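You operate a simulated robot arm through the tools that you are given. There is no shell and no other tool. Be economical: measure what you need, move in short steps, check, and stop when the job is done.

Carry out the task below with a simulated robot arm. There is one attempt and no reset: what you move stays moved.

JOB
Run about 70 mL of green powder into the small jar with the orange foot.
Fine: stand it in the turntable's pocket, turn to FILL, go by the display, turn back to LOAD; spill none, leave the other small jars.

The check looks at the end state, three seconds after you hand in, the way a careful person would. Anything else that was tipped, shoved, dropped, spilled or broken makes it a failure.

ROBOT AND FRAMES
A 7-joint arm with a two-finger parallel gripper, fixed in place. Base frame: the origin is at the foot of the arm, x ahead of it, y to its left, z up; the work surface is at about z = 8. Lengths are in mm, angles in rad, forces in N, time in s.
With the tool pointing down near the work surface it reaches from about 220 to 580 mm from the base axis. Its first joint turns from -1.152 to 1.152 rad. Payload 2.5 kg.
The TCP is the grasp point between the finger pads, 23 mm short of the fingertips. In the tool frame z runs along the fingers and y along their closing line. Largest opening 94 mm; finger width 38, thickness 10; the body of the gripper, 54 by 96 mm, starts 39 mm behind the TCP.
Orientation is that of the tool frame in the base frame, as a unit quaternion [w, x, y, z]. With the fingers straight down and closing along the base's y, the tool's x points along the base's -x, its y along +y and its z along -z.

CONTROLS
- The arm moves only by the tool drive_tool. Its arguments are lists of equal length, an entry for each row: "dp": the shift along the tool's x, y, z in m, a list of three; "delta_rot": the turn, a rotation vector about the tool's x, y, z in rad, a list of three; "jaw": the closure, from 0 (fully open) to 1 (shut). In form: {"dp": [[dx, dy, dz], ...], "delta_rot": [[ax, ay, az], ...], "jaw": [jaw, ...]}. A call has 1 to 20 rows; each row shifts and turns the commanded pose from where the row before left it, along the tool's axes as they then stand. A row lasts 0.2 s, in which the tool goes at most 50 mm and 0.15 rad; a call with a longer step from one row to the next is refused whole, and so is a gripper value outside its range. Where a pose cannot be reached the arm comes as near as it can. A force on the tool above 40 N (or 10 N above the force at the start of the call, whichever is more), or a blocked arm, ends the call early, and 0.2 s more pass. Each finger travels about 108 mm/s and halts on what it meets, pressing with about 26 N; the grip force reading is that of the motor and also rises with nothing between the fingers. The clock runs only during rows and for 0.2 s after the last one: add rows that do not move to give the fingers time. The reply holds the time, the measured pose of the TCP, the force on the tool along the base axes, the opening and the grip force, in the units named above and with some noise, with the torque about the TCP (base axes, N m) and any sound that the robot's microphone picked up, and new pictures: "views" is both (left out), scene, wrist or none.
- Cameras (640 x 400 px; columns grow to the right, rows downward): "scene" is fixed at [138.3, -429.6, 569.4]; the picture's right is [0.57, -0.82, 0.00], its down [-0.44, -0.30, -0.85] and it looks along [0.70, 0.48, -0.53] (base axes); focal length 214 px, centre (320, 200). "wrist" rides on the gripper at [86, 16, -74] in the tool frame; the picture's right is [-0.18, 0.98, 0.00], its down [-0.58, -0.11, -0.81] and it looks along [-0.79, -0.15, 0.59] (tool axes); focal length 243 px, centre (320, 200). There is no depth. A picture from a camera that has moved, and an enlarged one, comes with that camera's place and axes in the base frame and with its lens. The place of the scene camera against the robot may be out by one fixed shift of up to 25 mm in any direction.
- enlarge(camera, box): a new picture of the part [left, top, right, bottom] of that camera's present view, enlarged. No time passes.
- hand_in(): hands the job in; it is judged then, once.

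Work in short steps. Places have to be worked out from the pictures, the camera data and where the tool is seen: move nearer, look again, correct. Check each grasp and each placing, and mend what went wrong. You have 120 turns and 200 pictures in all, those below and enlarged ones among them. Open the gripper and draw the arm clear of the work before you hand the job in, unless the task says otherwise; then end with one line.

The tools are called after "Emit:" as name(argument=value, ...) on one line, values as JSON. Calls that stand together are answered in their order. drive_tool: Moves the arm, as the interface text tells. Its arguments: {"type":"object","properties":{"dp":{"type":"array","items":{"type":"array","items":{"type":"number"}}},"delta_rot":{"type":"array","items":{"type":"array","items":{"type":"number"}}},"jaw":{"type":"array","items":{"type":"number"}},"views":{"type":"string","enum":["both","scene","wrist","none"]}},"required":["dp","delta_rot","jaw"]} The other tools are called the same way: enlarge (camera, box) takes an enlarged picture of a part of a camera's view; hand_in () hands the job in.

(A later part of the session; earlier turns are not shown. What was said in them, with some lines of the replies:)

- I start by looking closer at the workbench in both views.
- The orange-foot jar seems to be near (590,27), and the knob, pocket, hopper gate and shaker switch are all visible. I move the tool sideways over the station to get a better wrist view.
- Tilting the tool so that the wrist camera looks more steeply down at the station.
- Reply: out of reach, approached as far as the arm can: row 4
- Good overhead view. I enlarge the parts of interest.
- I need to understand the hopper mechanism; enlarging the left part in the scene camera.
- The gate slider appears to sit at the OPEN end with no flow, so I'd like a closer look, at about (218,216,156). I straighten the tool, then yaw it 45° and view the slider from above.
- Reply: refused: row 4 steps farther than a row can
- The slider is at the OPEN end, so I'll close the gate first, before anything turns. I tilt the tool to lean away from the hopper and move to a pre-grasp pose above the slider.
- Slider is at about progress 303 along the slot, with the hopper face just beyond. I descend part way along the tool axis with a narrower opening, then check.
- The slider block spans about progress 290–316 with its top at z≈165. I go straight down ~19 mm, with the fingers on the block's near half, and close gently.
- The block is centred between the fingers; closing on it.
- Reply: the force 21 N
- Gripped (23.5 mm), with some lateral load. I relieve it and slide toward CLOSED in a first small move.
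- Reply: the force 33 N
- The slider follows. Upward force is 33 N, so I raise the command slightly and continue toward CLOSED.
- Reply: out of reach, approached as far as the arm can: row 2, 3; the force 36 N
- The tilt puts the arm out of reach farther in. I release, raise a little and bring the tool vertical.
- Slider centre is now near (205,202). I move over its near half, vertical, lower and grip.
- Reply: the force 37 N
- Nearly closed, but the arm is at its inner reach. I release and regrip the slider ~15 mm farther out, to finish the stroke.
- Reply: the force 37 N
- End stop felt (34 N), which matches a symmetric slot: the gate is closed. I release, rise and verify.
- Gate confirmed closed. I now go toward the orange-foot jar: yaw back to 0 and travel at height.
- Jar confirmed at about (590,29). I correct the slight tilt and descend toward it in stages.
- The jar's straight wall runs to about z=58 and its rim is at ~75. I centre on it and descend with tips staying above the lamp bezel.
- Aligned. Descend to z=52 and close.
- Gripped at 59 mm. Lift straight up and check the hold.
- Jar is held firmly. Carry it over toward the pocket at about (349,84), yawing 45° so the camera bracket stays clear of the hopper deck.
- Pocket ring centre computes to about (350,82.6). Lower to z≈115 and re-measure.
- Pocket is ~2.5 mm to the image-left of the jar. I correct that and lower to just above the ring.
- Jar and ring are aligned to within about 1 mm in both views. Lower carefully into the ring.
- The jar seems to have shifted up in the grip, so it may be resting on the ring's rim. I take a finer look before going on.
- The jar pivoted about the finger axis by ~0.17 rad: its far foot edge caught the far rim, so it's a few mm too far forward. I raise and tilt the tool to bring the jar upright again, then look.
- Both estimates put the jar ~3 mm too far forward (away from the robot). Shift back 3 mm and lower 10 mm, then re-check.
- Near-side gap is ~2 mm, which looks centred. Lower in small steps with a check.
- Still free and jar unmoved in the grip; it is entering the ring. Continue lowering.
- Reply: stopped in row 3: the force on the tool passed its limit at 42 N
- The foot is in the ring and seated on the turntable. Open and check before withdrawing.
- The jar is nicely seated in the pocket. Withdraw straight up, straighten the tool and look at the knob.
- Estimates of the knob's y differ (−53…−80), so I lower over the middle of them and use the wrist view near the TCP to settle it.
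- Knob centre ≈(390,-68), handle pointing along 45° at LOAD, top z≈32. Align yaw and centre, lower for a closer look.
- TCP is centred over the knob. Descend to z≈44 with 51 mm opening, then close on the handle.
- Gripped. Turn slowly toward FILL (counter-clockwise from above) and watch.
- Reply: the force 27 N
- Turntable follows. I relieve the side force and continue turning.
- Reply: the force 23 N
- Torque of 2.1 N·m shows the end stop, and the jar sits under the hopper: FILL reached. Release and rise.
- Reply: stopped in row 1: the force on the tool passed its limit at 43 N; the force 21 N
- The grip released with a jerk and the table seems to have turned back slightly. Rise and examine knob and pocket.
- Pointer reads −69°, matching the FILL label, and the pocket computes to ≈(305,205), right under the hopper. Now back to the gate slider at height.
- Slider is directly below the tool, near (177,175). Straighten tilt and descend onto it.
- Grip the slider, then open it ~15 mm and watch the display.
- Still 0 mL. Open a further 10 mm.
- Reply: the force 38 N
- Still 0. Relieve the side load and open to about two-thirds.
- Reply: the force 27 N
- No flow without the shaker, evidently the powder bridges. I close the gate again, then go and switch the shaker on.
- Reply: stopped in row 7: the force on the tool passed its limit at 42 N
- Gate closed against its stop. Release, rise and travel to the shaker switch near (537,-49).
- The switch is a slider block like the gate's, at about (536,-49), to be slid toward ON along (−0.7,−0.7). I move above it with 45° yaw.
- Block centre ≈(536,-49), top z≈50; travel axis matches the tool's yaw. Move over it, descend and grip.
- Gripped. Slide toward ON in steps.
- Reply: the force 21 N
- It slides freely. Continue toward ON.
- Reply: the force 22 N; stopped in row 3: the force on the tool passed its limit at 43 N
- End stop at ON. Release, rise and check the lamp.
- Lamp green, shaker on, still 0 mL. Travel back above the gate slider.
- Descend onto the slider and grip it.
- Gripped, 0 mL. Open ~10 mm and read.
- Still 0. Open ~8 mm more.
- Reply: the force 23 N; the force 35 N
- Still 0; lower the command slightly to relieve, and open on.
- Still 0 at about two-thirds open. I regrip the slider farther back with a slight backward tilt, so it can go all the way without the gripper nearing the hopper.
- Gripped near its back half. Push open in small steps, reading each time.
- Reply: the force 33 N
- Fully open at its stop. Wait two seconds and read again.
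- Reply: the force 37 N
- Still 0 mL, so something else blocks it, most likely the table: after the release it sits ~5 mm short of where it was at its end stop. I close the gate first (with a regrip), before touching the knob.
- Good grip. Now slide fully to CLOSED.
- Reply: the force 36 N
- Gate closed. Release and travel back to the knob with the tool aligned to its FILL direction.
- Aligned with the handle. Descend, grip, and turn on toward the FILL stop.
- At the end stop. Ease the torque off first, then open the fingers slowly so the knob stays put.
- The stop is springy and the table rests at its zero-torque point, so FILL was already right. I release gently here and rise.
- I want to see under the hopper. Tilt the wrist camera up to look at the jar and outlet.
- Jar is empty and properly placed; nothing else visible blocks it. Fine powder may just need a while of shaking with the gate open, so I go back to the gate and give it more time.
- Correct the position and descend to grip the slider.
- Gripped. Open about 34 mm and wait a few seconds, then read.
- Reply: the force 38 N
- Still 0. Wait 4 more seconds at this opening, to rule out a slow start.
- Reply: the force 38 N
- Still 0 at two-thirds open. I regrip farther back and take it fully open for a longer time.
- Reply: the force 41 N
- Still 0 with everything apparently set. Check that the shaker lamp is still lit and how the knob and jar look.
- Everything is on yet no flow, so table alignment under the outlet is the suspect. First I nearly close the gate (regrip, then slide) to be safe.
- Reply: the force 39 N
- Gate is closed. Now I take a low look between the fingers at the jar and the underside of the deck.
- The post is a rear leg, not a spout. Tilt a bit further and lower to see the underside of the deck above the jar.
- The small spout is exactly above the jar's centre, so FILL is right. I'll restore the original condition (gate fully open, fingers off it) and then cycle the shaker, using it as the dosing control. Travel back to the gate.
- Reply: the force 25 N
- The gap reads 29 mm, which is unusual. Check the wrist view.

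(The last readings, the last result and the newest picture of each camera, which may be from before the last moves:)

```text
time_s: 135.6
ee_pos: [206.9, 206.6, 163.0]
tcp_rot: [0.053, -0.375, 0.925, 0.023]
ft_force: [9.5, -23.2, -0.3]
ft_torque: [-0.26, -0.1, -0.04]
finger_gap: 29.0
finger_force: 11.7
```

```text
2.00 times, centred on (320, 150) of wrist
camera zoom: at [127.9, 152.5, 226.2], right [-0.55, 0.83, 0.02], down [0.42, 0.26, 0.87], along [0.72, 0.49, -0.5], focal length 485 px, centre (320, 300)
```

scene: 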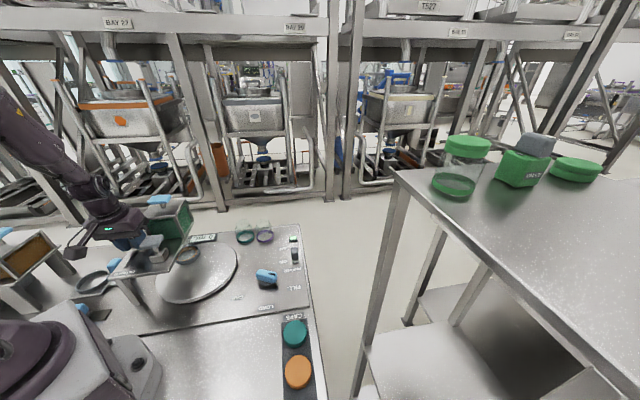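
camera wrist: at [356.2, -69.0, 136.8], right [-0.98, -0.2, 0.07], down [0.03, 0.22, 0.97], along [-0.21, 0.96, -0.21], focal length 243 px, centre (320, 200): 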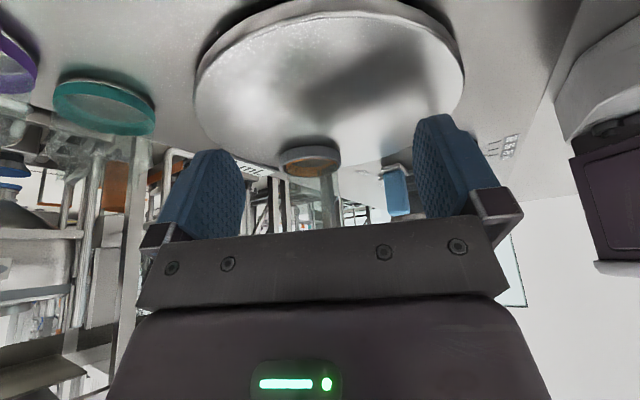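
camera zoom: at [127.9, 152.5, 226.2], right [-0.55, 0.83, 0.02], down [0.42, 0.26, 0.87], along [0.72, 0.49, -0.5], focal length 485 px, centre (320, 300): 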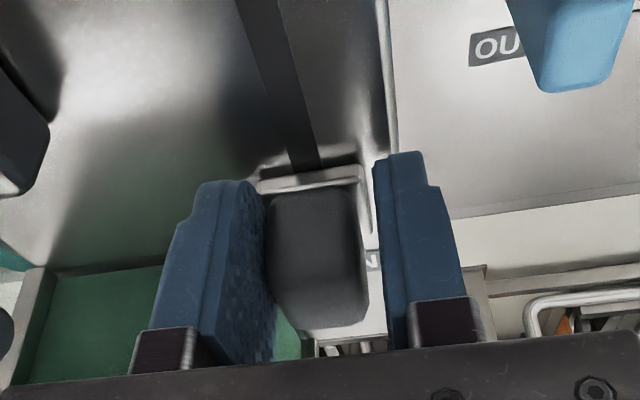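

The slider is fully open. I let go, rise, and travel to the shaker switch, checking the display.

Emit:
drive_tool(dp=[[0, 0, 0], [0, 0, 0], [0, 0, -0.04], [0, 0, -0.045], [0, 0, -0.045], [0, 0, -0.03], [0, 0, 0], [-0.004, -0.046, 0], [-0.004, -0.046, 0], [-0.004, -0.046, 0], [-0.004, -0.046, 0], [-0.004, -0.046, 0], [-0.004, -0.046, 0], [-0.004, -0.046, 0], [-0.004, -0.046, 0], [-0.004, -0.046, 0], [0, 0, 0]], delta_rot=[[0, 0, 0], [0, 0, 0], [0, 0, 0], [0, 0, 0], [0, 0, 0], [0, 0, 0], [0, 0.115, 0], [0, 0, 0], [0, 0, 0], [0, 0, 0], [0, 0, 0], [0, 0, 0], [0, 0, 0], [0, 0, 0], [0, 0, 0], [0, 0, 0], [0, 0, 0]], jaw=[0.5, 0.47, 0.47, 0.47, 0.47, 0.47, 0.47, 0.47, 0.47, 0.47, 0.47, 0.47, 0.47, 0.47, 0.47, 0.47, 0.47], views="wrist")

Emit:
enlarge(camera="scene", box=[120, 190, 320, 310])

```text
time_s: 139.2
ee_pos: [511.4, -78.7, 320.5]
tcp_rot: [0.004, -0.376, 0.927, 0.004]
ft_force: [0.1, -0.5, -0.1]
ft_torque: [-0.03, -0.02, 0.02]
finger_gap: 49.8
finger_force: 0.1
camera wrist: at [437.9, -128.1, 392.4], right [-0.55, 0.83, 0.0], down [0.49, 0.32, 0.81], along [0.67, 0.45, -0.59], focal length 243 px, centre (320, 200)
```

wrist: 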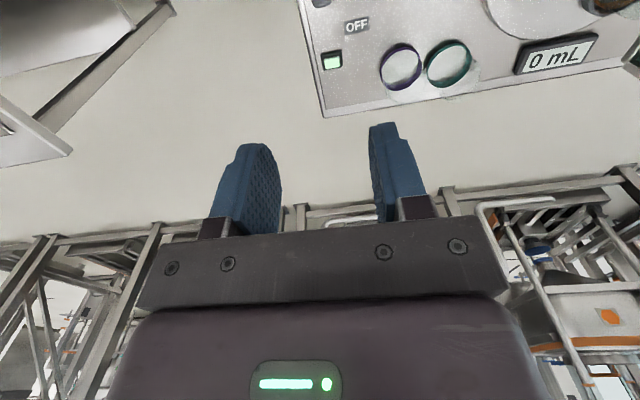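

```text
3.20 times, centred on (220, 250) of scene
camera zoom: at [138.3, -429.6, 569.4], right [0.57, -0.82, 0.0], down [-0.44, -0.3, -0.85], along [0.7, 0.48, -0.53], focal length 686 px, centre (640, 40)
```

zoom: 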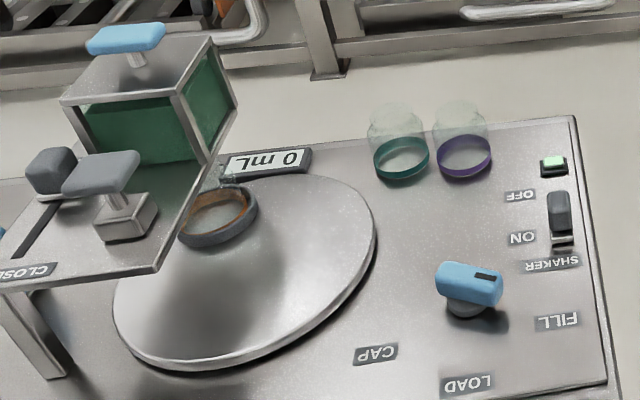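

Still 0 mL. I'm at the shaker, so I cycle it OFF now with the gate open; next I'll switch ON again.

Emit:
drive_tool(dp=[[0.0087, 0.0016, 0.03], [0, 0, 0.045], [0, 0, 0.045], [0, 0, 0.045], [0, 0, 0.045], [0, 0, 0.04], [0, 0, 0.02], [0, 0, 0], [0, 0, 0], [0, 0, 0], [-0.008, 0, 0], [-0.009, 0, 0], [-0.009, 0, 0], [-0.009, 0, 0], [-0.008, 0, 0], [0, 0, 0]], delta_rot=[[0, 0.008, 0], [0, 0, 0], [0, 0, 0], [0, 0, 0], [0, 0, 0], [0, 0, 0], [0, 0, 0], [0, 0, 0], [0, 0, 0], [0, 0, 0], [0, 0, 0], [0, 0, 0], [0, 0, 0], [0, 0, 0], [0, 0, 0], [0, 0, 0]], jaw=[0.47, 0.47, 0.47, 0.47, 0.47, 0.47, 0.47, 0.47, 0.8, 0.8, 0.8, 0.8, 0.8, 0.8, 0.8, 0.8], views="none")

Emit:
enlarge(camera="scene", box=[150, 195, 330, 305])

```text
time_s: 142.6
ee_pos: [532.4, -53.3, 51.6]
tcp_rot: [0.0, -0.377, 0.926, -0.002]
ft_force: [20.6, -18.7, -10.7]
ft_torque: [-0.38, 0.12, 1.25]
finger_gap: 23.7
finger_force: 44.9
```

```text
3.56 times, centred on (240, 250) of scene
camera zoom: at [138.3, -429.6, 569.4], right [0.57, -0.82, 0.0], down [-0.44, -0.3, -0.85], along [0.7, 0.48, -0.53], focal length 763 px, centre (604, 22)
```

zoom: 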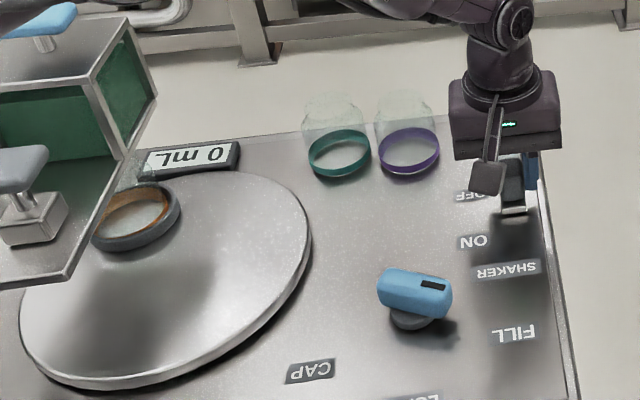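

Switch is back at OFF. Now slide it ON again and read the display.

Emit:
drive_tool(dp=[[0.009, -0.001, 0], [0.009, 0, 0], [0.009, 0, 0], [0.009, 0, 0], [0.005, 0, 0], [0, 0, 0], [0, 0, 0], [0, 0, 0], [0, 0, 0]], delta_rot=[[0, 0, 0], [0, 0, 0], [0, 0, 0], [0, 0, 0], [0, 0, 0], [0, 0, 0], [0, 0, 0], [0, 0, 0], [0, 0, 0]], jaw=[0.8, 0.8, 0.8, 0.8, 0.8, 0.8, 0.8, 0.8, 0.8], views="none")

Emit:
enlarge(camera="scene", box=[150, 195, 330, 305])

```text
time_s: 144.6
ee_pos: [504.7, -82.4, 50.7]
tcp_rot: [0.001, -0.377, 0.926, 0.0]
ft_force: [16.1, -20.0, 2.8]
ft_torque: [-0.22, -0.02, 1.3]
finger_gap: 23.8
finger_force: 45.3
```

```text
3.56 times, centred on (240, 250) of scene
camera zoom: at [138.3, -429.6, 569.4], right [0.57, -0.82, 0.0], down [-0.44, -0.3, -0.85], along [0.7, 0.48, -0.53], focal length 763 px, centre (604, 22)
```

zoom: 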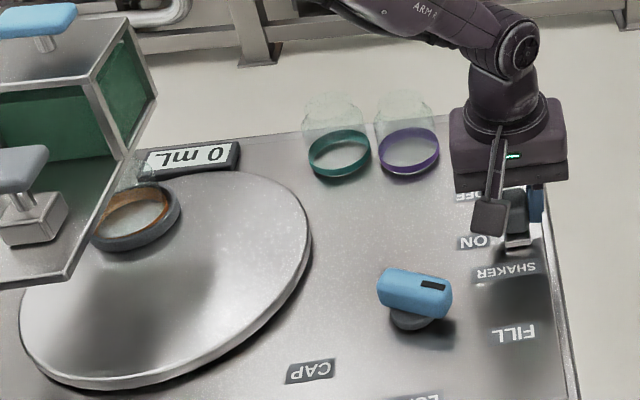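

Still 0, which leaves the table's index position: the pointer looks a few degrees short of the FILL mark. I go back to the knob to push it fully home, with gate open and shaker on, ready to turn back to stop the flow.

Emit:
drive_tool(dp=[[0, 0, 0], [0, 0, 0], [0, 0, -0.035], [0, 0, -0.035], [0, 0, -0.035], [0.024, 0.0297, 0], [0.024, 0.0297, 0], [0.024, 0.0297, 0], [0, 0, 0.008], [0, 0, 0.008], [0, 0, 0.008], [0, 0, 0.008], [0, 0, 0.008], [0, 0, 0.008], [0, 0, 0.008], [0, 0, 0.008], [0, 0, 0]], delta_rot=[[0, 0, 0], [0, 0, 0], [0, 0, 0], [0, 0, 0], [0, 0, 0], [0, 0, 0], [0, 0, 0], [0, 0, 0], [0, 0, -0.144], [0, 0, -0.144], [0, 0, -0.144], [0, 0, -0.144], [0, 0, -0.144], [0, 0, -0.144], [0, 0, -0.144], [0, 0, -0.144], [0, 0, 0]], jaw=[0.5, 0.45, 0.45, 0.45, 0.45, 0.45, 0.45, 0.45, 0.45, 0.45, 0.45, 0.45, 0.45, 0.45, 0.45, 0.45, 0.45], views="none")

Emit:
enlarge(camera="scene", box=[150, 195, 330, 305])

```text
time_s: 148.2
ee_pos: [389.7, -67.1, 91.8]
tcp_rot: [-0.001, 0.821, -0.571, 0.0]
ft_force: [0.6, 0.4, -0.4]
ft_torque: [-0.01, 0.0, 0.06]
finger_gap: 51.9
finger_force: 0.1
```

```text
3.56 times, centred on (240, 250) of scene
camera zoom: at [138.3, -429.6, 569.4], right [0.57, -0.82, 0.0], down [-0.44, -0.3, -0.85], along [0.7, 0.48, -0.53], focal length 763 px, centre (604, 22)
```

zoom: 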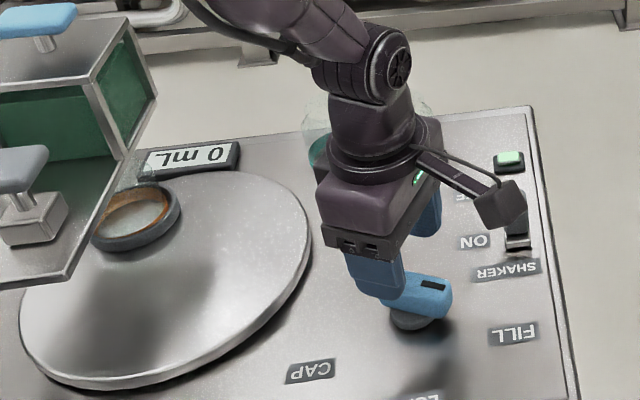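

Emit:
drive_tool(dp=[[0.002, -0.0006, 0.02], [0, 0, 0.02], [0, 0, 0.007], [0, 0, 0], [0, 0, 0], [0, 0, 0], [0, 0, 0], [0, 0, 0]], delta_rot=[[0, 0, 0], [0, 0, 0], [0, 0, 0], [0, 0, 0], [0, 0, 0], [0, 0, -0.02], [0, 0, -0.015], [0, 0, 0]], jaw=[0.45, 0.45, 0.45, 0.8, 0.8, 0.8, 0.8, 0.8], views="none")

Emit:
enlarge(camera="scene", box=[150, 195, 330, 305])

```text
time_s: 150.0
ee_pos: [391.5, -69.3, 46.1]
tcp_rot: [-0.001, 0.829, -0.559, -0.001]
ft_force: [5.1, -0.6, -7.7]
ft_torque: [0.0, -0.03, -2.16]
finger_gap: 24.1
finger_force: 44.8
```

```text
3.56 times, centred on (240, 250) of scene
camera zoom: at [138.3, -429.6, 569.4], right [0.57, -0.82, 0.0], down [-0.44, -0.3, -0.85], along [0.7, 0.48, -0.53], focal length 763 px, centre (604, 22)
```

zoom: 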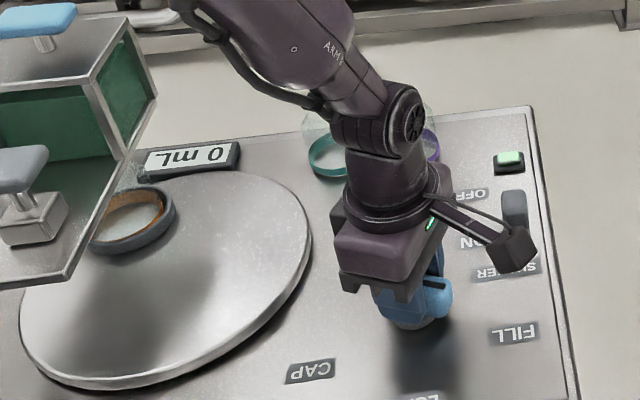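

Still 0, with −2.2 N·m. Push slightly further to see whether it yields.

Emit:
drive_tool(dp=[[0, 0, 0], [0, 0, 0], [0, 0, 0], [0, 0, 0]], delta_rot=[[0, 0, -0.03], [0, 0, -0.03], [0, 0, -0.03], [0, 0, 0]], jaw=[0.8, 0.8, 0.8, 0.8], views="none")

Emit:
enlarge(camera="scene", box=[150, 195, 330, 305])

```text
time_s: 151.0
ee_pos: [392.3, -69.1, 45.3]
tcp_rot: [0.0, 0.853, -0.522, -0.003]
ft_force: [-4.0, -0.2, 8.9]
ft_torque: [0.28, -0.02, -2.32]
finger_gap: 27.4
finger_force: 45.5
```

```text
3.56 times, centred on (240, 250) of scene
camera zoom: at [138.2, -429.6, 569.4], right [0.57, -0.82, 0.0], down [-0.44, -0.3, -0.85], along [0.7, 0.48, -0.53], focal length 763 px, centre (604, 22)
```

zoom: 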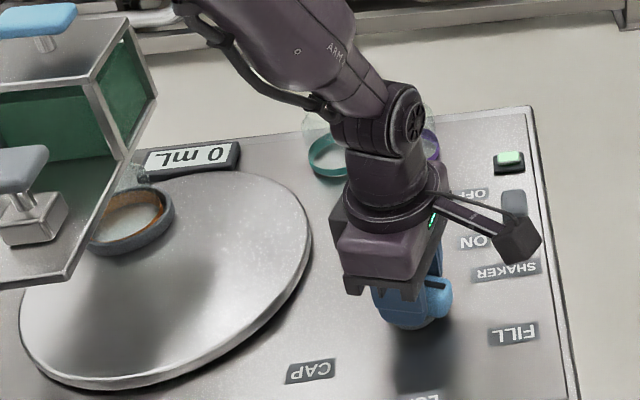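

The knob is at its true limit and nothing changes. I look closely at the hopper for any sign of why it does not run, after easing the knob and letting go.

Emit:
drive_tool(dp=[[0, 0, 0], [0, 0, 0], [0, 0, 0], [0, 0, 0], [0, 0, 0], [0, 0, 0], [0, 0, 0], [0, 0, 0], [0, 0, -0.04], [0, 0, -0.045], [0, 0, -0.045], [0, 0, -0.045], [0, 0, -0.045], [0, 0, -0.03]], delta_rot=[[0, 0, 0.04], [0, 0, 0.04], [0, 0, 0.03], [0, 0, 0.03], [0, 0, 0], [0, 0, 0], [0, 0, 0], [0, 0, 0], [0, 0, 0], [0, 0, 0], [0, 0, 0], [0, 0, 0], [0, 0, 0], [0, 0, 0]], jaw=[0.8, 0.8, 0.8, 0.8, 0.74, 0.65, 0.55, 0.45, 0.45, 0.45, 0.45, 0.45, 0.45, 0.45], views="none")

Emit:
enlarge(camera="scene", box=[120, 190, 200, 250])

Emit:
enlarge(camera="scene", box=[150, 195, 330, 305])

```text
time_s: 154.0
ee_pos: [391.3, -69.1, 296.2]
tcp_rot: [0.0, 0.816, -0.578, -0.002]
ft_force: [-0.1, 0.5, 0.9]
ft_torque: [0.02, -0.01, 0.0]
finger_gap: 51.5
finger_force: 0.0
```

```text
6.67 times, centred on (160, 220) of scene
camera zoom: at [138.3, -429.6, 569.4], right [0.57, -0.82, 0.0], down [-0.44, -0.3, -0.85], along [0.7, 0.48, -0.53], focal length 1430 px, centre (1387, 67)
```

zoom: 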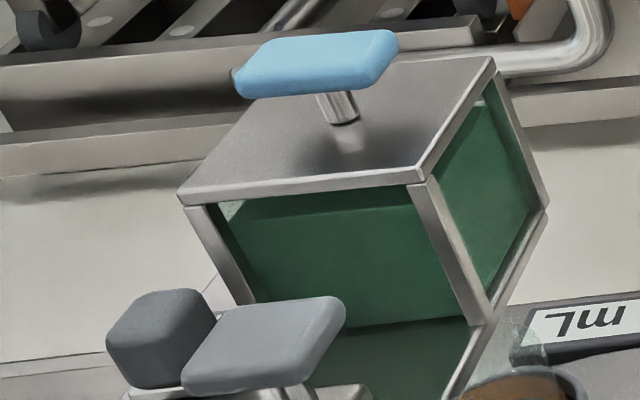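

```text
3.56 times, centred on (240, 250) of scene
camera zoom: at [138.3, -429.6, 569.4], right [0.57, -0.82, 0.0], down [-0.44, -0.3, -0.85], along [0.7, 0.48, -0.53], focal length 763 px, centre (604, 22)
```

zoom: 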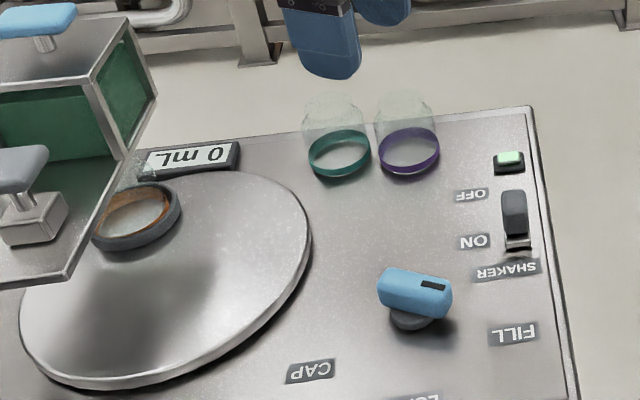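

All labelled controls are right, so the powder must still be bridged in the hopper. The only thing left at the hopper is the blue paddle on its stem (a rod through the lid); a gentle press on it is harmless. I move above it with closed fingers.

Emit:
drive_tool(dp=[[0, 0, -0.01], [0, 0, 0], [0, 0, 0], [0, 0, 0], [0, 0, 0], [0, 0, 0], [0, 0, 0], [0, 0, 0], [-0.0184, 0.038, 0], [-0.0184, 0.038, 0], [-0.0184, 0.038, 0], [-0.0184, 0.038, 0], [-0.0184, 0.038, 0], [-0.0184, 0.038, 0], [-0.0184, 0.038, 0], [0, 0, 0]], delta_rot=[[0, 0, 0.1425], [0, 0, 0.1425], [0, 0, 0.1425], [0, 0, 0.1425], [0, 0, 0.1425], [0, 0, 0.1425], [0, 0, 0.1425], [0, 0, 0.1425], [0, 0, 0], [0, 0, 0], [0, 0, 0], [0, 0, 0], [0, 0, 0], [0, 0, 0], [0, 0, 0], [0, 0, 0]], jaw=[1, 1, 1, 1, 1, 1, 1, 1, 1, 1, 1, 1, 1, 1, 1, 1], views="wrist")

Emit:
enlarge(camera="scene", box=[110, 180, 230, 270])

```text
time_s: 157.4
ee_pos: [299.1, 214.1, 305.9]
tcp_rot: [0.0, -0.376, 0.927, 0.001]
ft_force: [-0.7, -0.5, 0.1]
ft_torque: [0.01, -0.02, 0.01]
finger_gap: 0.0
finger_force: 25.4
camera wrist: at [225.3, 164.7, 379.7], right [-0.55, 0.83, 0.0], down [0.49, 0.32, 0.81], along [0.67, 0.45, -0.59], focal length 243 px, centre (320, 200)
```

wrist: 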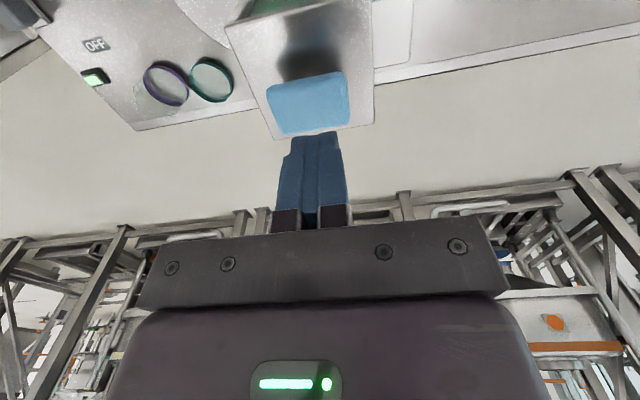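

```text
4.44 times, centred on (170, 225) of scene
camera zoom: at [138.3, -429.5, 569.4], right [0.57, -0.82, 0.0], down [-0.44, -0.3, -0.85], along [0.7, 0.48, -0.53], focal length 953 px, centre (987, 89)
```

zoom: 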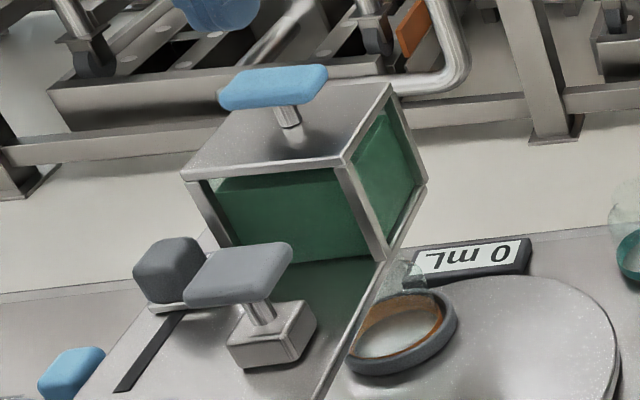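

Paddle is directly below. Press down gently until resistance.

Emit:
drive_tool(dp=[[-0.001, -0.005, 0.02], [0, 0, 0.015], [0, 0, 0.005], [0, 0, 0.005], [0, 0, 0.005], [0, 0, 0.005], [0, 0, 0.005], [0, 0, 0.005], [0, 0, 0.005], [0, 0, 0.005], [0, 0, 0.005]], delta_rot=[[0, 0, 0], [0, 0, 0], [0, 0, 0], [0, 0, 0], [0, 0, 0], [0, 0, 0], [0, 0, 0], [0, 0, 0], [0, 0, 0], [0, 0, 0], [0, 0, 0]], jaw=[1, 1, 1, 1, 1, 1, 1, 1, 1, 1, 1], views="none")

Emit:
enlarge(camera="scene", box=[110, 180, 230, 270])

```text
time_s: 158.8
ee_pos: [303.5, 208.4, 256.8]
tcp_rot: [0.001, -0.377, 0.926, 0.001]
ft_force: [-5.3, -3.5, 15.4]
ft_torque: [-0.25, 0.24, -0.01]
finger_gap: 0.1
finger_force: 26.3
heard: click
stopped in row 7: the force on the tool passed its limit at 49 N (the readings are from after the stop); the commanded pose is now the measured one
```

```text
4.44 times, centred on (170, 225) of scene
camera zoom: at [138.2, -429.6, 569.4], right [0.57, -0.82, 0.0], down [-0.44, -0.3, -0.85], along [0.7, 0.48, -0.53], focal length 953 px, centre (987, 89)
```

zoom: 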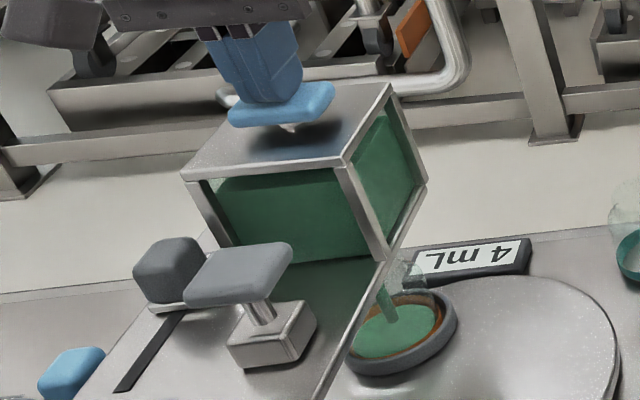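

A click, and powder runs: 4 mL. Hold here briefly and read the rate.

Emit:
drive_tool(dp=[[0, 0, 0]], delta_rot=[[0, 0, 0]], jaw=[1], views="none")

Emit:
enlarge(camera="scene", box=[150, 205, 230, 265])

```text
time_s: 159.2
ee_pos: [303.0, 208.2, 256.0]
tcp_rot: [0.001, -0.376, 0.927, 0.001]
ft_force: [-7.3, -4.9, 21.6]
ft_torque: [-0.33, 0.31, -0.03]
finger_gap: 0.2
finger_force: 25.9
```

```text
6.67 times, centred on (190, 235) of scene
camera zoom: at [138.2, -429.6, 569.4], right [0.57, -0.82, 0.0], down [-0.44, -0.3, -0.85], along [0.7, 0.48, -0.53], focal length 1430 px, centre (1187, -33)
```

zoom: 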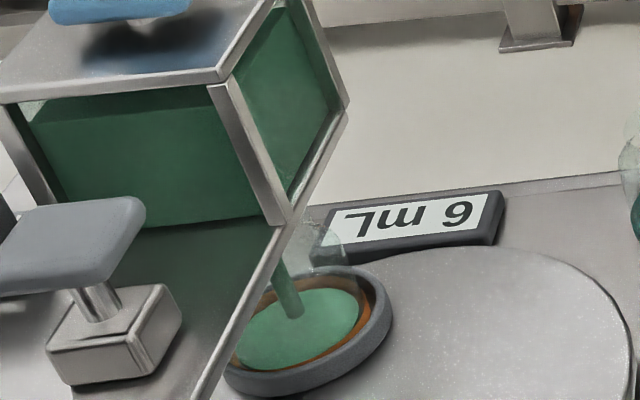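

6 mL, about 5 mL/s while pressed. I hold ~2.8 s more, then lift off and wait, to learn whether letting go stops the flow.

Emit:
drive_tool(dp=[[0, 0, 0], [0, 0, 0], [0, 0, 0], [0, 0, 0], [0, 0, 0], [0, 0, 0], [0, 0, 0], [0, 0, 0], [0, 0, 0], [0, 0, 0], [0, 0, 0], [0, 0, 0], [0, 0, 0], [0, 0, 0], [0, 0, -0.012], [0, 0, -0.008], [0, 0, 0], [0, 0, 0], [0, 0, 0], [0, 0, 0]], delta_rot=[[0, 0, 0], [0, 0, 0], [0, 0, 0], [0, 0, 0], [0, 0, 0], [0, 0, 0], [0, 0, 0], [0, 0, 0], [0, 0, 0], [0, 0, 0], [0, 0, 0], [0, 0, 0], [0, 0, 0], [0, 0, 0], [0, 0, 0], [0, 0, 0], [0, 0, 0], [0, 0, 0], [0, 0, 0], [0, 0, 0]], jaw=[1, 1, 1, 1, 1, 1, 1, 1, 1, 1, 1, 1, 1, 1, 1, 1, 1, 1, 1, 1], views="none")

Emit:
enlarge(camera="scene", box=[150, 205, 230, 265])

```text
time_s: 163.4
ee_pos: [302.1, 208.9, 274.9]
tcp_rot: [0.001, -0.376, 0.927, 0.001]
ft_force: [0.5, 0.3, -0.3]
ft_torque: [-0.03, 0.02, -0.02]
finger_gap: 0.1
finger_force: 25.6
```

```text
6.67 times, centred on (190, 235) of scene
camera zoom: at [138.3, -429.6, 569.4], right [0.57, -0.82, 0.0], down [-0.44, -0.3, -0.85], along [0.7, 0.48, -0.53], focal length 1430 px, centre (1187, -33)
```

zoom: 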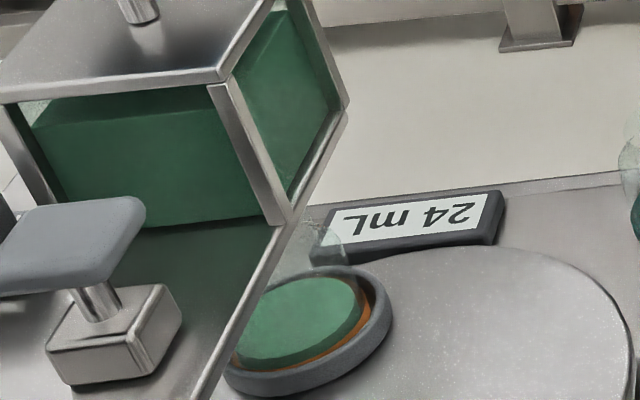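

24 mL and the stream has stopped: letting go shuts it. About 6 mL/s, so I press again and hold.

Emit:
drive_tool(dp=[[0, 0, 0.011], [0, 0, 0.008], [0, 0, 0], [0, 0, 0], [0, 0, 0], [0, 0, 0], [0, 0, 0], [0, 0, 0], [0, 0, 0], [0, 0, 0], [0, 0, 0], [0, 0, 0], [0, 0, 0], [0, 0, 0], [0, 0, 0], [0, 0, 0], [0, 0, 0], [0, 0, 0]], delta_rot=[[0, 0, 0], [0, 0, 0], [0, 0, 0], [0, 0, 0], [0, 0, 0], [0, 0, 0], [0, 0, 0], [0, 0, 0], [0, 0, 0], [0, 0, 0], [0, 0, 0], [0, 0, 0], [0, 0, 0], [0, 0, 0], [0, 0, 0], [0, 0, 0], [0, 0, 0], [0, 0, 0]], jaw=[1, 1, 1, 1, 1, 1, 1, 1, 1, 1, 1, 1, 1, 1, 1, 1, 1, 1], views="none")

Emit:
enlarge(camera="scene", box=[150, 205, 230, 265])

```text
time_s: 167.2
ee_pos: [303.3, 208.8, 257.2]
tcp_rot: [0.002, -0.375, 0.927, 0.001]
ft_force: [-0.4, 3.4, 10.5]
ft_torque: [-0.1, 0.13, -0.04]
finger_gap: 0.0
finger_force: 25.9
heard: click
```

```text
6.67 times, centred on (190, 235) of scene
camera zoom: at [138.3, -429.6, 569.4], right [0.57, -0.82, 0.0], down [-0.44, -0.3, -0.85], along [0.7, 0.48, -0.53], focal length 1430 px, centre (1187, -33)
```

zoom: 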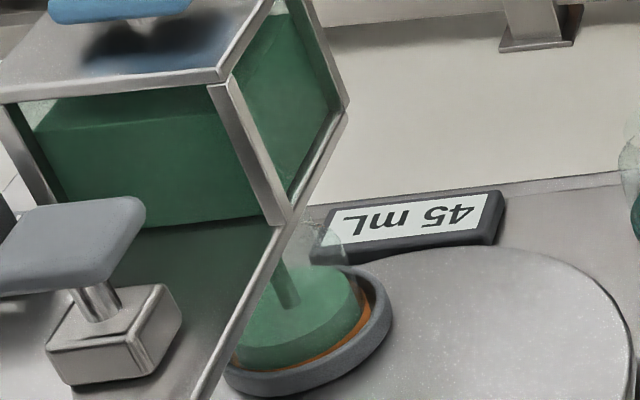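

45 mL. Hold 3.8 s more, then lift.

Emit:
drive_tool(dp=[[0, 0, 0], [0, 0, 0], [0, 0, 0], [0, 0, 0], [0, 0, 0], [0, 0, 0], [0, 0, 0], [0, 0, 0], [0, 0, 0], [0, 0, 0], [0, 0, 0], [0, 0, 0], [0, 0, 0], [0, 0, 0], [0, 0, 0], [0, 0, 0], [0, 0, 0], [0, 0, 0], [0, 0, 0], [0, 0, -0.03]], delta_rot=[[0, 0, 0], [0, 0, 0], [0, 0, 0], [0, 0, 0], [0, 0, 0], [0, 0, 0], [0, 0, 0], [0, 0, 0], [0, 0, 0], [0, 0, 0], [0, 0, 0], [0, 0, 0], [0, 0, 0], [0, 0, 0], [0, 0, 0], [0, 0, 0], [0, 0, 0], [0, 0, 0], [0, 0, 0], [0, 0, 0]], jaw=[1, 1, 1, 1, 1, 1, 1, 1, 1, 1, 1, 1, 1, 1, 1, 1, 1, 1, 1, 1], views="none")

Emit:
enlarge(camera="scene", box=[150, 205, 230, 265])

```text
time_s: 171.4
ee_pos: [303.6, 207.9, 285.8]
tcp_rot: [0.0, -0.376, 0.927, 0.0]
ft_force: [-0.1, -0.6, -0.1]
ft_torque: [0.01, 0.01, 0.04]
finger_gap: 0.0
finger_force: 26.4
```

```text
6.67 times, centred on (190, 235) of scene
camera zoom: at [138.3, -429.6, 569.4], right [0.57, -0.82, 0.0], down [-0.44, -0.3, -0.85], along [0.7, 0.48, -0.53], focal length 1430 px, centre (1187, -33)
```

zoom: 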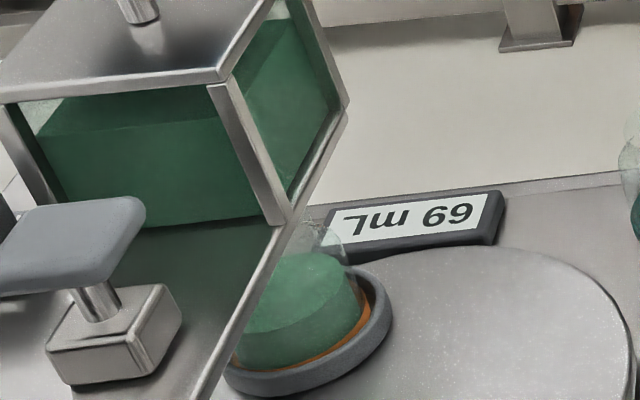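

69 mL and the stream has stopped. Now back to the knob to return to LOAD.

Emit:
drive_tool(dp=[[0, 0, -0.02], [0.01863, -0.0371, 0], [0.01863, -0.0371, 0], [0.01863, -0.0371, 0], [0.01863, -0.0371, 0], [0.01863, -0.0371, 0], [0.01863, -0.0371, 0], [0.01863, -0.0371, 0], [0, 0, 0.026], [0, 0, 0.026], [0, 0, 0.026], [0, 0, 0.026], [0, 0, 0.026], [0, 0, 0.026], [0, 0, 0.026], [0, 0, 0.026], [0, 0, 0]], delta_rot=[[0, 0, 0], [0, 0, 0], [0, 0, 0], [0, 0, 0], [0, 0, 0], [0, 0, 0], [0, 0, 0], [0, 0, 0], [0, 0, -0.143], [0, 0, -0.143], [0, 0, -0.143], [0, 0, -0.143], [0, 0, -0.143], [0, 0, -0.143], [0, 0, -0.143], [0, 0, -0.143], [0, 0, 0]], jaw=[1, 1, 0.8, 0.6, 0.45, 0.45, 0.45, 0.45, 0.45, 0.45, 0.45, 0.45, 0.45, 0.45, 0.45, 0.45, 0.45], views="none")

```text
time_s: 175.0
ee_pos: [390.7, -67.6, 96.5]
tcp_rot: [-0.002, 0.818, -0.575, 0.0]
ft_force: [-0.4, -0.1, -0.3]
ft_torque: [0.02, -0.02, 0.01]
finger_gap: 51.7
finger_force: 0.0
```

Emit:
drive_tool(dp=[[0.0018, 0, 0.025], [0, 0, 0.02], [0, 0, 0.006], [0, 0, 0], [0, 0, 0], [0, 0, 0], [0, 0, 0], [0, 0, 0], [0, 0, 0], [0, 0, 0], [0, 0, 0], [0, 0, 0], [0, 0, 0], [0, 0, 0], [0, 0, 0], [0, 0, 0], [0, 0, 0], [0, 0, 0], [0, 0, 0]], delta_rot=[[0, 0, 0], [0, 0, 0], [0, 0, 0], [0, 0, 0], [0, 0, 0], [0, 0, 0.03], [0, 0, 0.05], [0, 0, 0.05], [0, 0, 0.05], [0, 0, 0.05], [0, 0, 0.05], [0, 0, 0.05], [0, 0, 0.05], [0, 0, 0.05], [0, 0, 0.05], [0, 0, 0.05], [0, 0, 0.05], [0, 0, 0.04], [0, 0, 0.03]], jaw=[0.45, 0.45, 0.45, 0.45, 0.8, 0.8, 0.8, 0.8, 0.8, 0.8, 0.8, 0.8, 0.8, 0.8, 0.8, 0.8, 0.8, 0.8, 0.8], views="none")

Emit:
enlarge(camera="scene", box=[120, 190, 320, 310])

```text
time_s: 177.6
ee_pos: [390.7, -70.7, 46.1]
tcp_rot: [-0.001, 0.714, -0.7, -0.001]
ft_force: [2.0, -0.5, -2.3]
ft_torque: [0.19, 0.12, 0.0]
finger_gap: 24.0
finger_force: 44.8
stopped in row 13: the force on the tool passed its limit at 40 N (the readings are from after the stop); the commanded pose is now the measured one
```

```text
3.20 times, centred on (220, 250) of scene
camera zoom: at [138.3, -429.6, 569.4], right [0.57, -0.82, 0.0], down [-0.44, -0.3, -0.85], along [0.7, 0.48, -0.53], focal length 686 px, centre (640, 40)
```

zoom: 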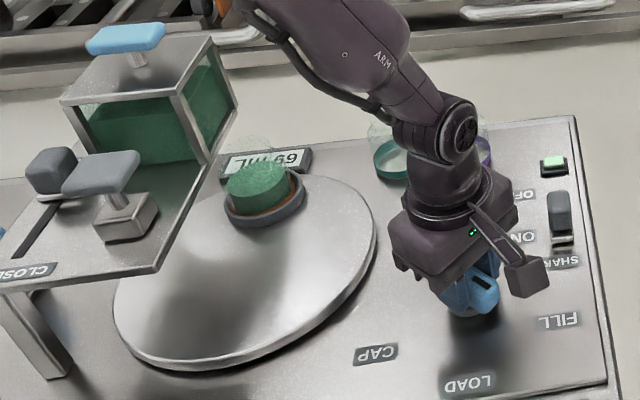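

Stopped by a side load partway and now relaxed; powder and jar are fine. Continue turning to LOAD.

Emit:
drive_tool(dp=[[0, 0, 0], [0, 0, 0], [0, 0, 0], [0, 0, 0], [0, 0, 0], [0, 0, 0], [0, 0, 0], [0, 0, 0], [0, 0, 0], [0, 0, 0], [0, 0, 0], [0, 0, 0], [0, 0, 0], [0, 0, 0], [0, 0, 0], [0, 0, 0], [0, 0, 0]], delta_rot=[[0, 0, 0.04], [0, 0, 0.05], [0, 0, 0.05], [0, 0, 0.05], [0, 0, 0.05], [0, 0, 0.05], [0, 0, 0.05], [0, 0, 0.05], [0, 0, 0.05], [0, 0, 0.05], [0, 0, 0.05], [0, 0, 0.05], [0, 0, 0.05], [0, 0, 0.05], [0, 0, 0.05], [0, 0, 0.04], [0, 0, 0]], jaw=[0.8, 0.8, 0.8, 0.8, 0.8, 0.8, 0.8, 0.8, 0.8, 0.8, 0.8, 0.8, 0.8, 0.8, 0.8, 0.8, 0.8], views="none")

Emit:
enlarge(camera="scene", box=[120, 190, 320, 310])

```text
time_s: 181.2
ee_pos: [389.1, -70.0, 46.4]
tcp_rot: [-0.001, -0.395, 0.919, 0.003]
ft_force: [-19.3, 4.5, 2.8]
ft_torque: [0.56, -1.4, -0.05]
finger_gap: 23.9
finger_force: 44.9
```

```text
3.20 times, centred on (220, 250) of scene
camera zoom: at [138.3, -429.6, 569.4], right [0.57, -0.82, 0.0], down [-0.44, -0.3, -0.85], along [0.7, 0.48, -0.53], focal length 686 px, centre (640, 40)
```

zoom: 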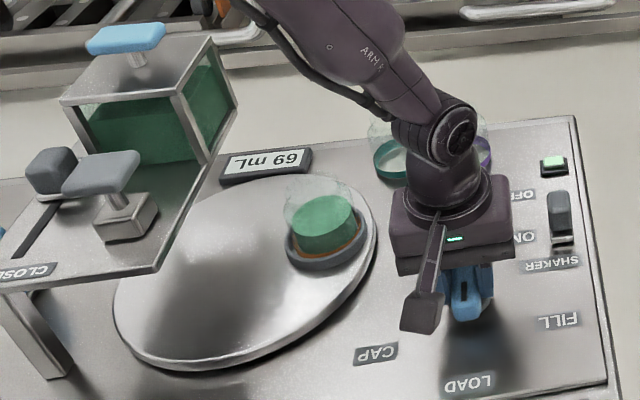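

Back at LOAD (yaw 0.81 versus 0.80 at the start), 69 mL, jar upright. Ease off, open slowly, rise and move above the shaker switch.

Emit:
drive_tool(dp=[[0.0006, 0.0006, 0], [0, 0, 0], [0, 0, 0], [0, 0, 0], [0, 0, 0], [0, 0, 0], [0, 0, -0.04], [0, 0, -0.04], [0, 0, -0.03], [-0.0237, -0.0307, 0], [-0.0237, -0.0307, 0], [-0.0237, -0.0307, 0], [0, 0, 0]], delta_rot=[[0, 0, 0.012], [0, 0, 0], [0, 0, 0], [0, 0, 0], [0, 0, 0], [0, 0, 0], [0, 0, 0], [0, 0, 0], [0, 0, 0], [0, 0, 0.028], [0, 0, 0], [0, 0, 0], [0, 0, 0]], jaw=[0.8, 0.8, 0.74, 0.68, 0.58, 0.47, 0.47, 0.47, 0.47, 0.47, 0.47, 0.47, 0.47], views="none")

Emit:
enlarge(camera="scene", box=[120, 190, 320, 310])

```text
time_s: 184.0
ee_pos: [506.3, -85.1, 157.0]
tcp_rot: [0.0, -0.377, 0.926, 0.002]
ft_force: [0.1, -0.5, -0.4]
ft_torque: [-0.02, -0.02, -0.03]
finger_gap: 49.9
finger_force: 0.0
```

```text
3.20 times, centred on (220, 250) of scene
camera zoom: at [138.3, -429.6, 569.4], right [0.57, -0.82, 0.0], down [-0.44, -0.3, -0.85], along [0.7, 0.48, -0.53], focal length 686 px, centre (640, 40)
5 turns are left
```

zoom: 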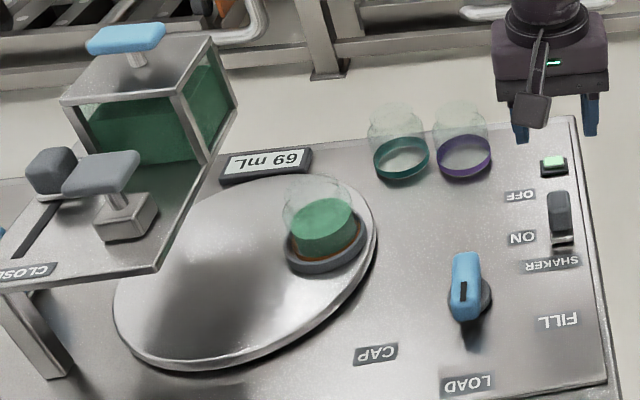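

Table is at LOAD with the jar upright. One call to switch the shaker off and rise clear.

Emit:
drive_tool(dp=[[0, 0.0028, 0.04], [0, 0, 0.04], [0, 0, 0.0265], [0, 0, 0], [0, 0, 0], [0, 0, 0], [-0.008, 0, 0], [-0.009, 0, 0], [-0.009, 0, 0], [-0.009, 0, 0], [-0.007, 0, 0], [0, 0, 0], [0, 0, 0], [0, 0, 0], [0, 0, -0.04], [0, 0, -0.045], [0, 0, -0.045], [0, 0, -0.045]], delta_rot=[[0, 0, 0], [0, 0, 0], [0, 0, 0], [0, 0, 0], [0, 0, 0], [0, 0, 0], [0, 0, 0], [0, 0, 0], [0, 0, 0], [0, 0, 0], [0, 0, 0], [0, 0, 0], [0, 0, 0], [0, 0, 0], [0, 0, 0], [0, 0, 0], [0, 0, 0], [0, 0, 0]], jaw=[0.47, 0.47, 0.47, 0.47, 0.8, 0.8, 0.8, 0.8, 0.8, 0.8, 0.8, 0.8, 0.5, 0.47, 0.47, 0.47, 0.3, 0.1], views="none")

Emit:
enlarge(camera="scene", box=[120, 190, 320, 310])

```text
time_s: 187.8
ee_pos: [534.0, -54.2, 223.7]
tcp_rot: [0.001, -0.377, 0.926, 0.002]
ft_force: [-0.2, -0.7, 0.1]
ft_torque: [0.04, 0.01, 0.02]
finger_gap: 84.6
finger_force: 0.1
```

```text
3.20 times, centred on (220, 250) of scene
camera zoom: at [138.3, -429.6, 569.4], right [0.57, -0.82, 0.0], down [-0.44, -0.3, -0.85], along [0.7, 0.48, -0.53], focal length 686 px, centre (640, 40)
4 turns are left
```

zoom: 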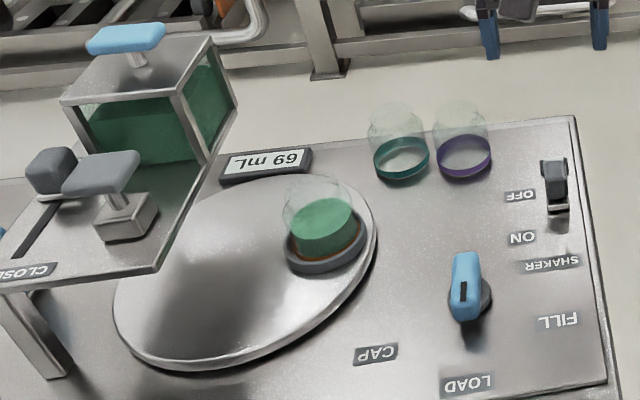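

The shaker is off, the display reads 69 mL, the jar stands upright in the pocket at LOAD and no powder is spilled. The arm is clear with the gripper open, so I hand in.

Emit:
hand_in()

```text
The job is handed in.
```

I ran 69 mL of green powder into the jar with the orange foot. It stands upright in the turntable's pocket at LOAD, with no spill visible and the other small jars left where they were; the shaker is off and the gate slider is back at OPEN, as I found it.
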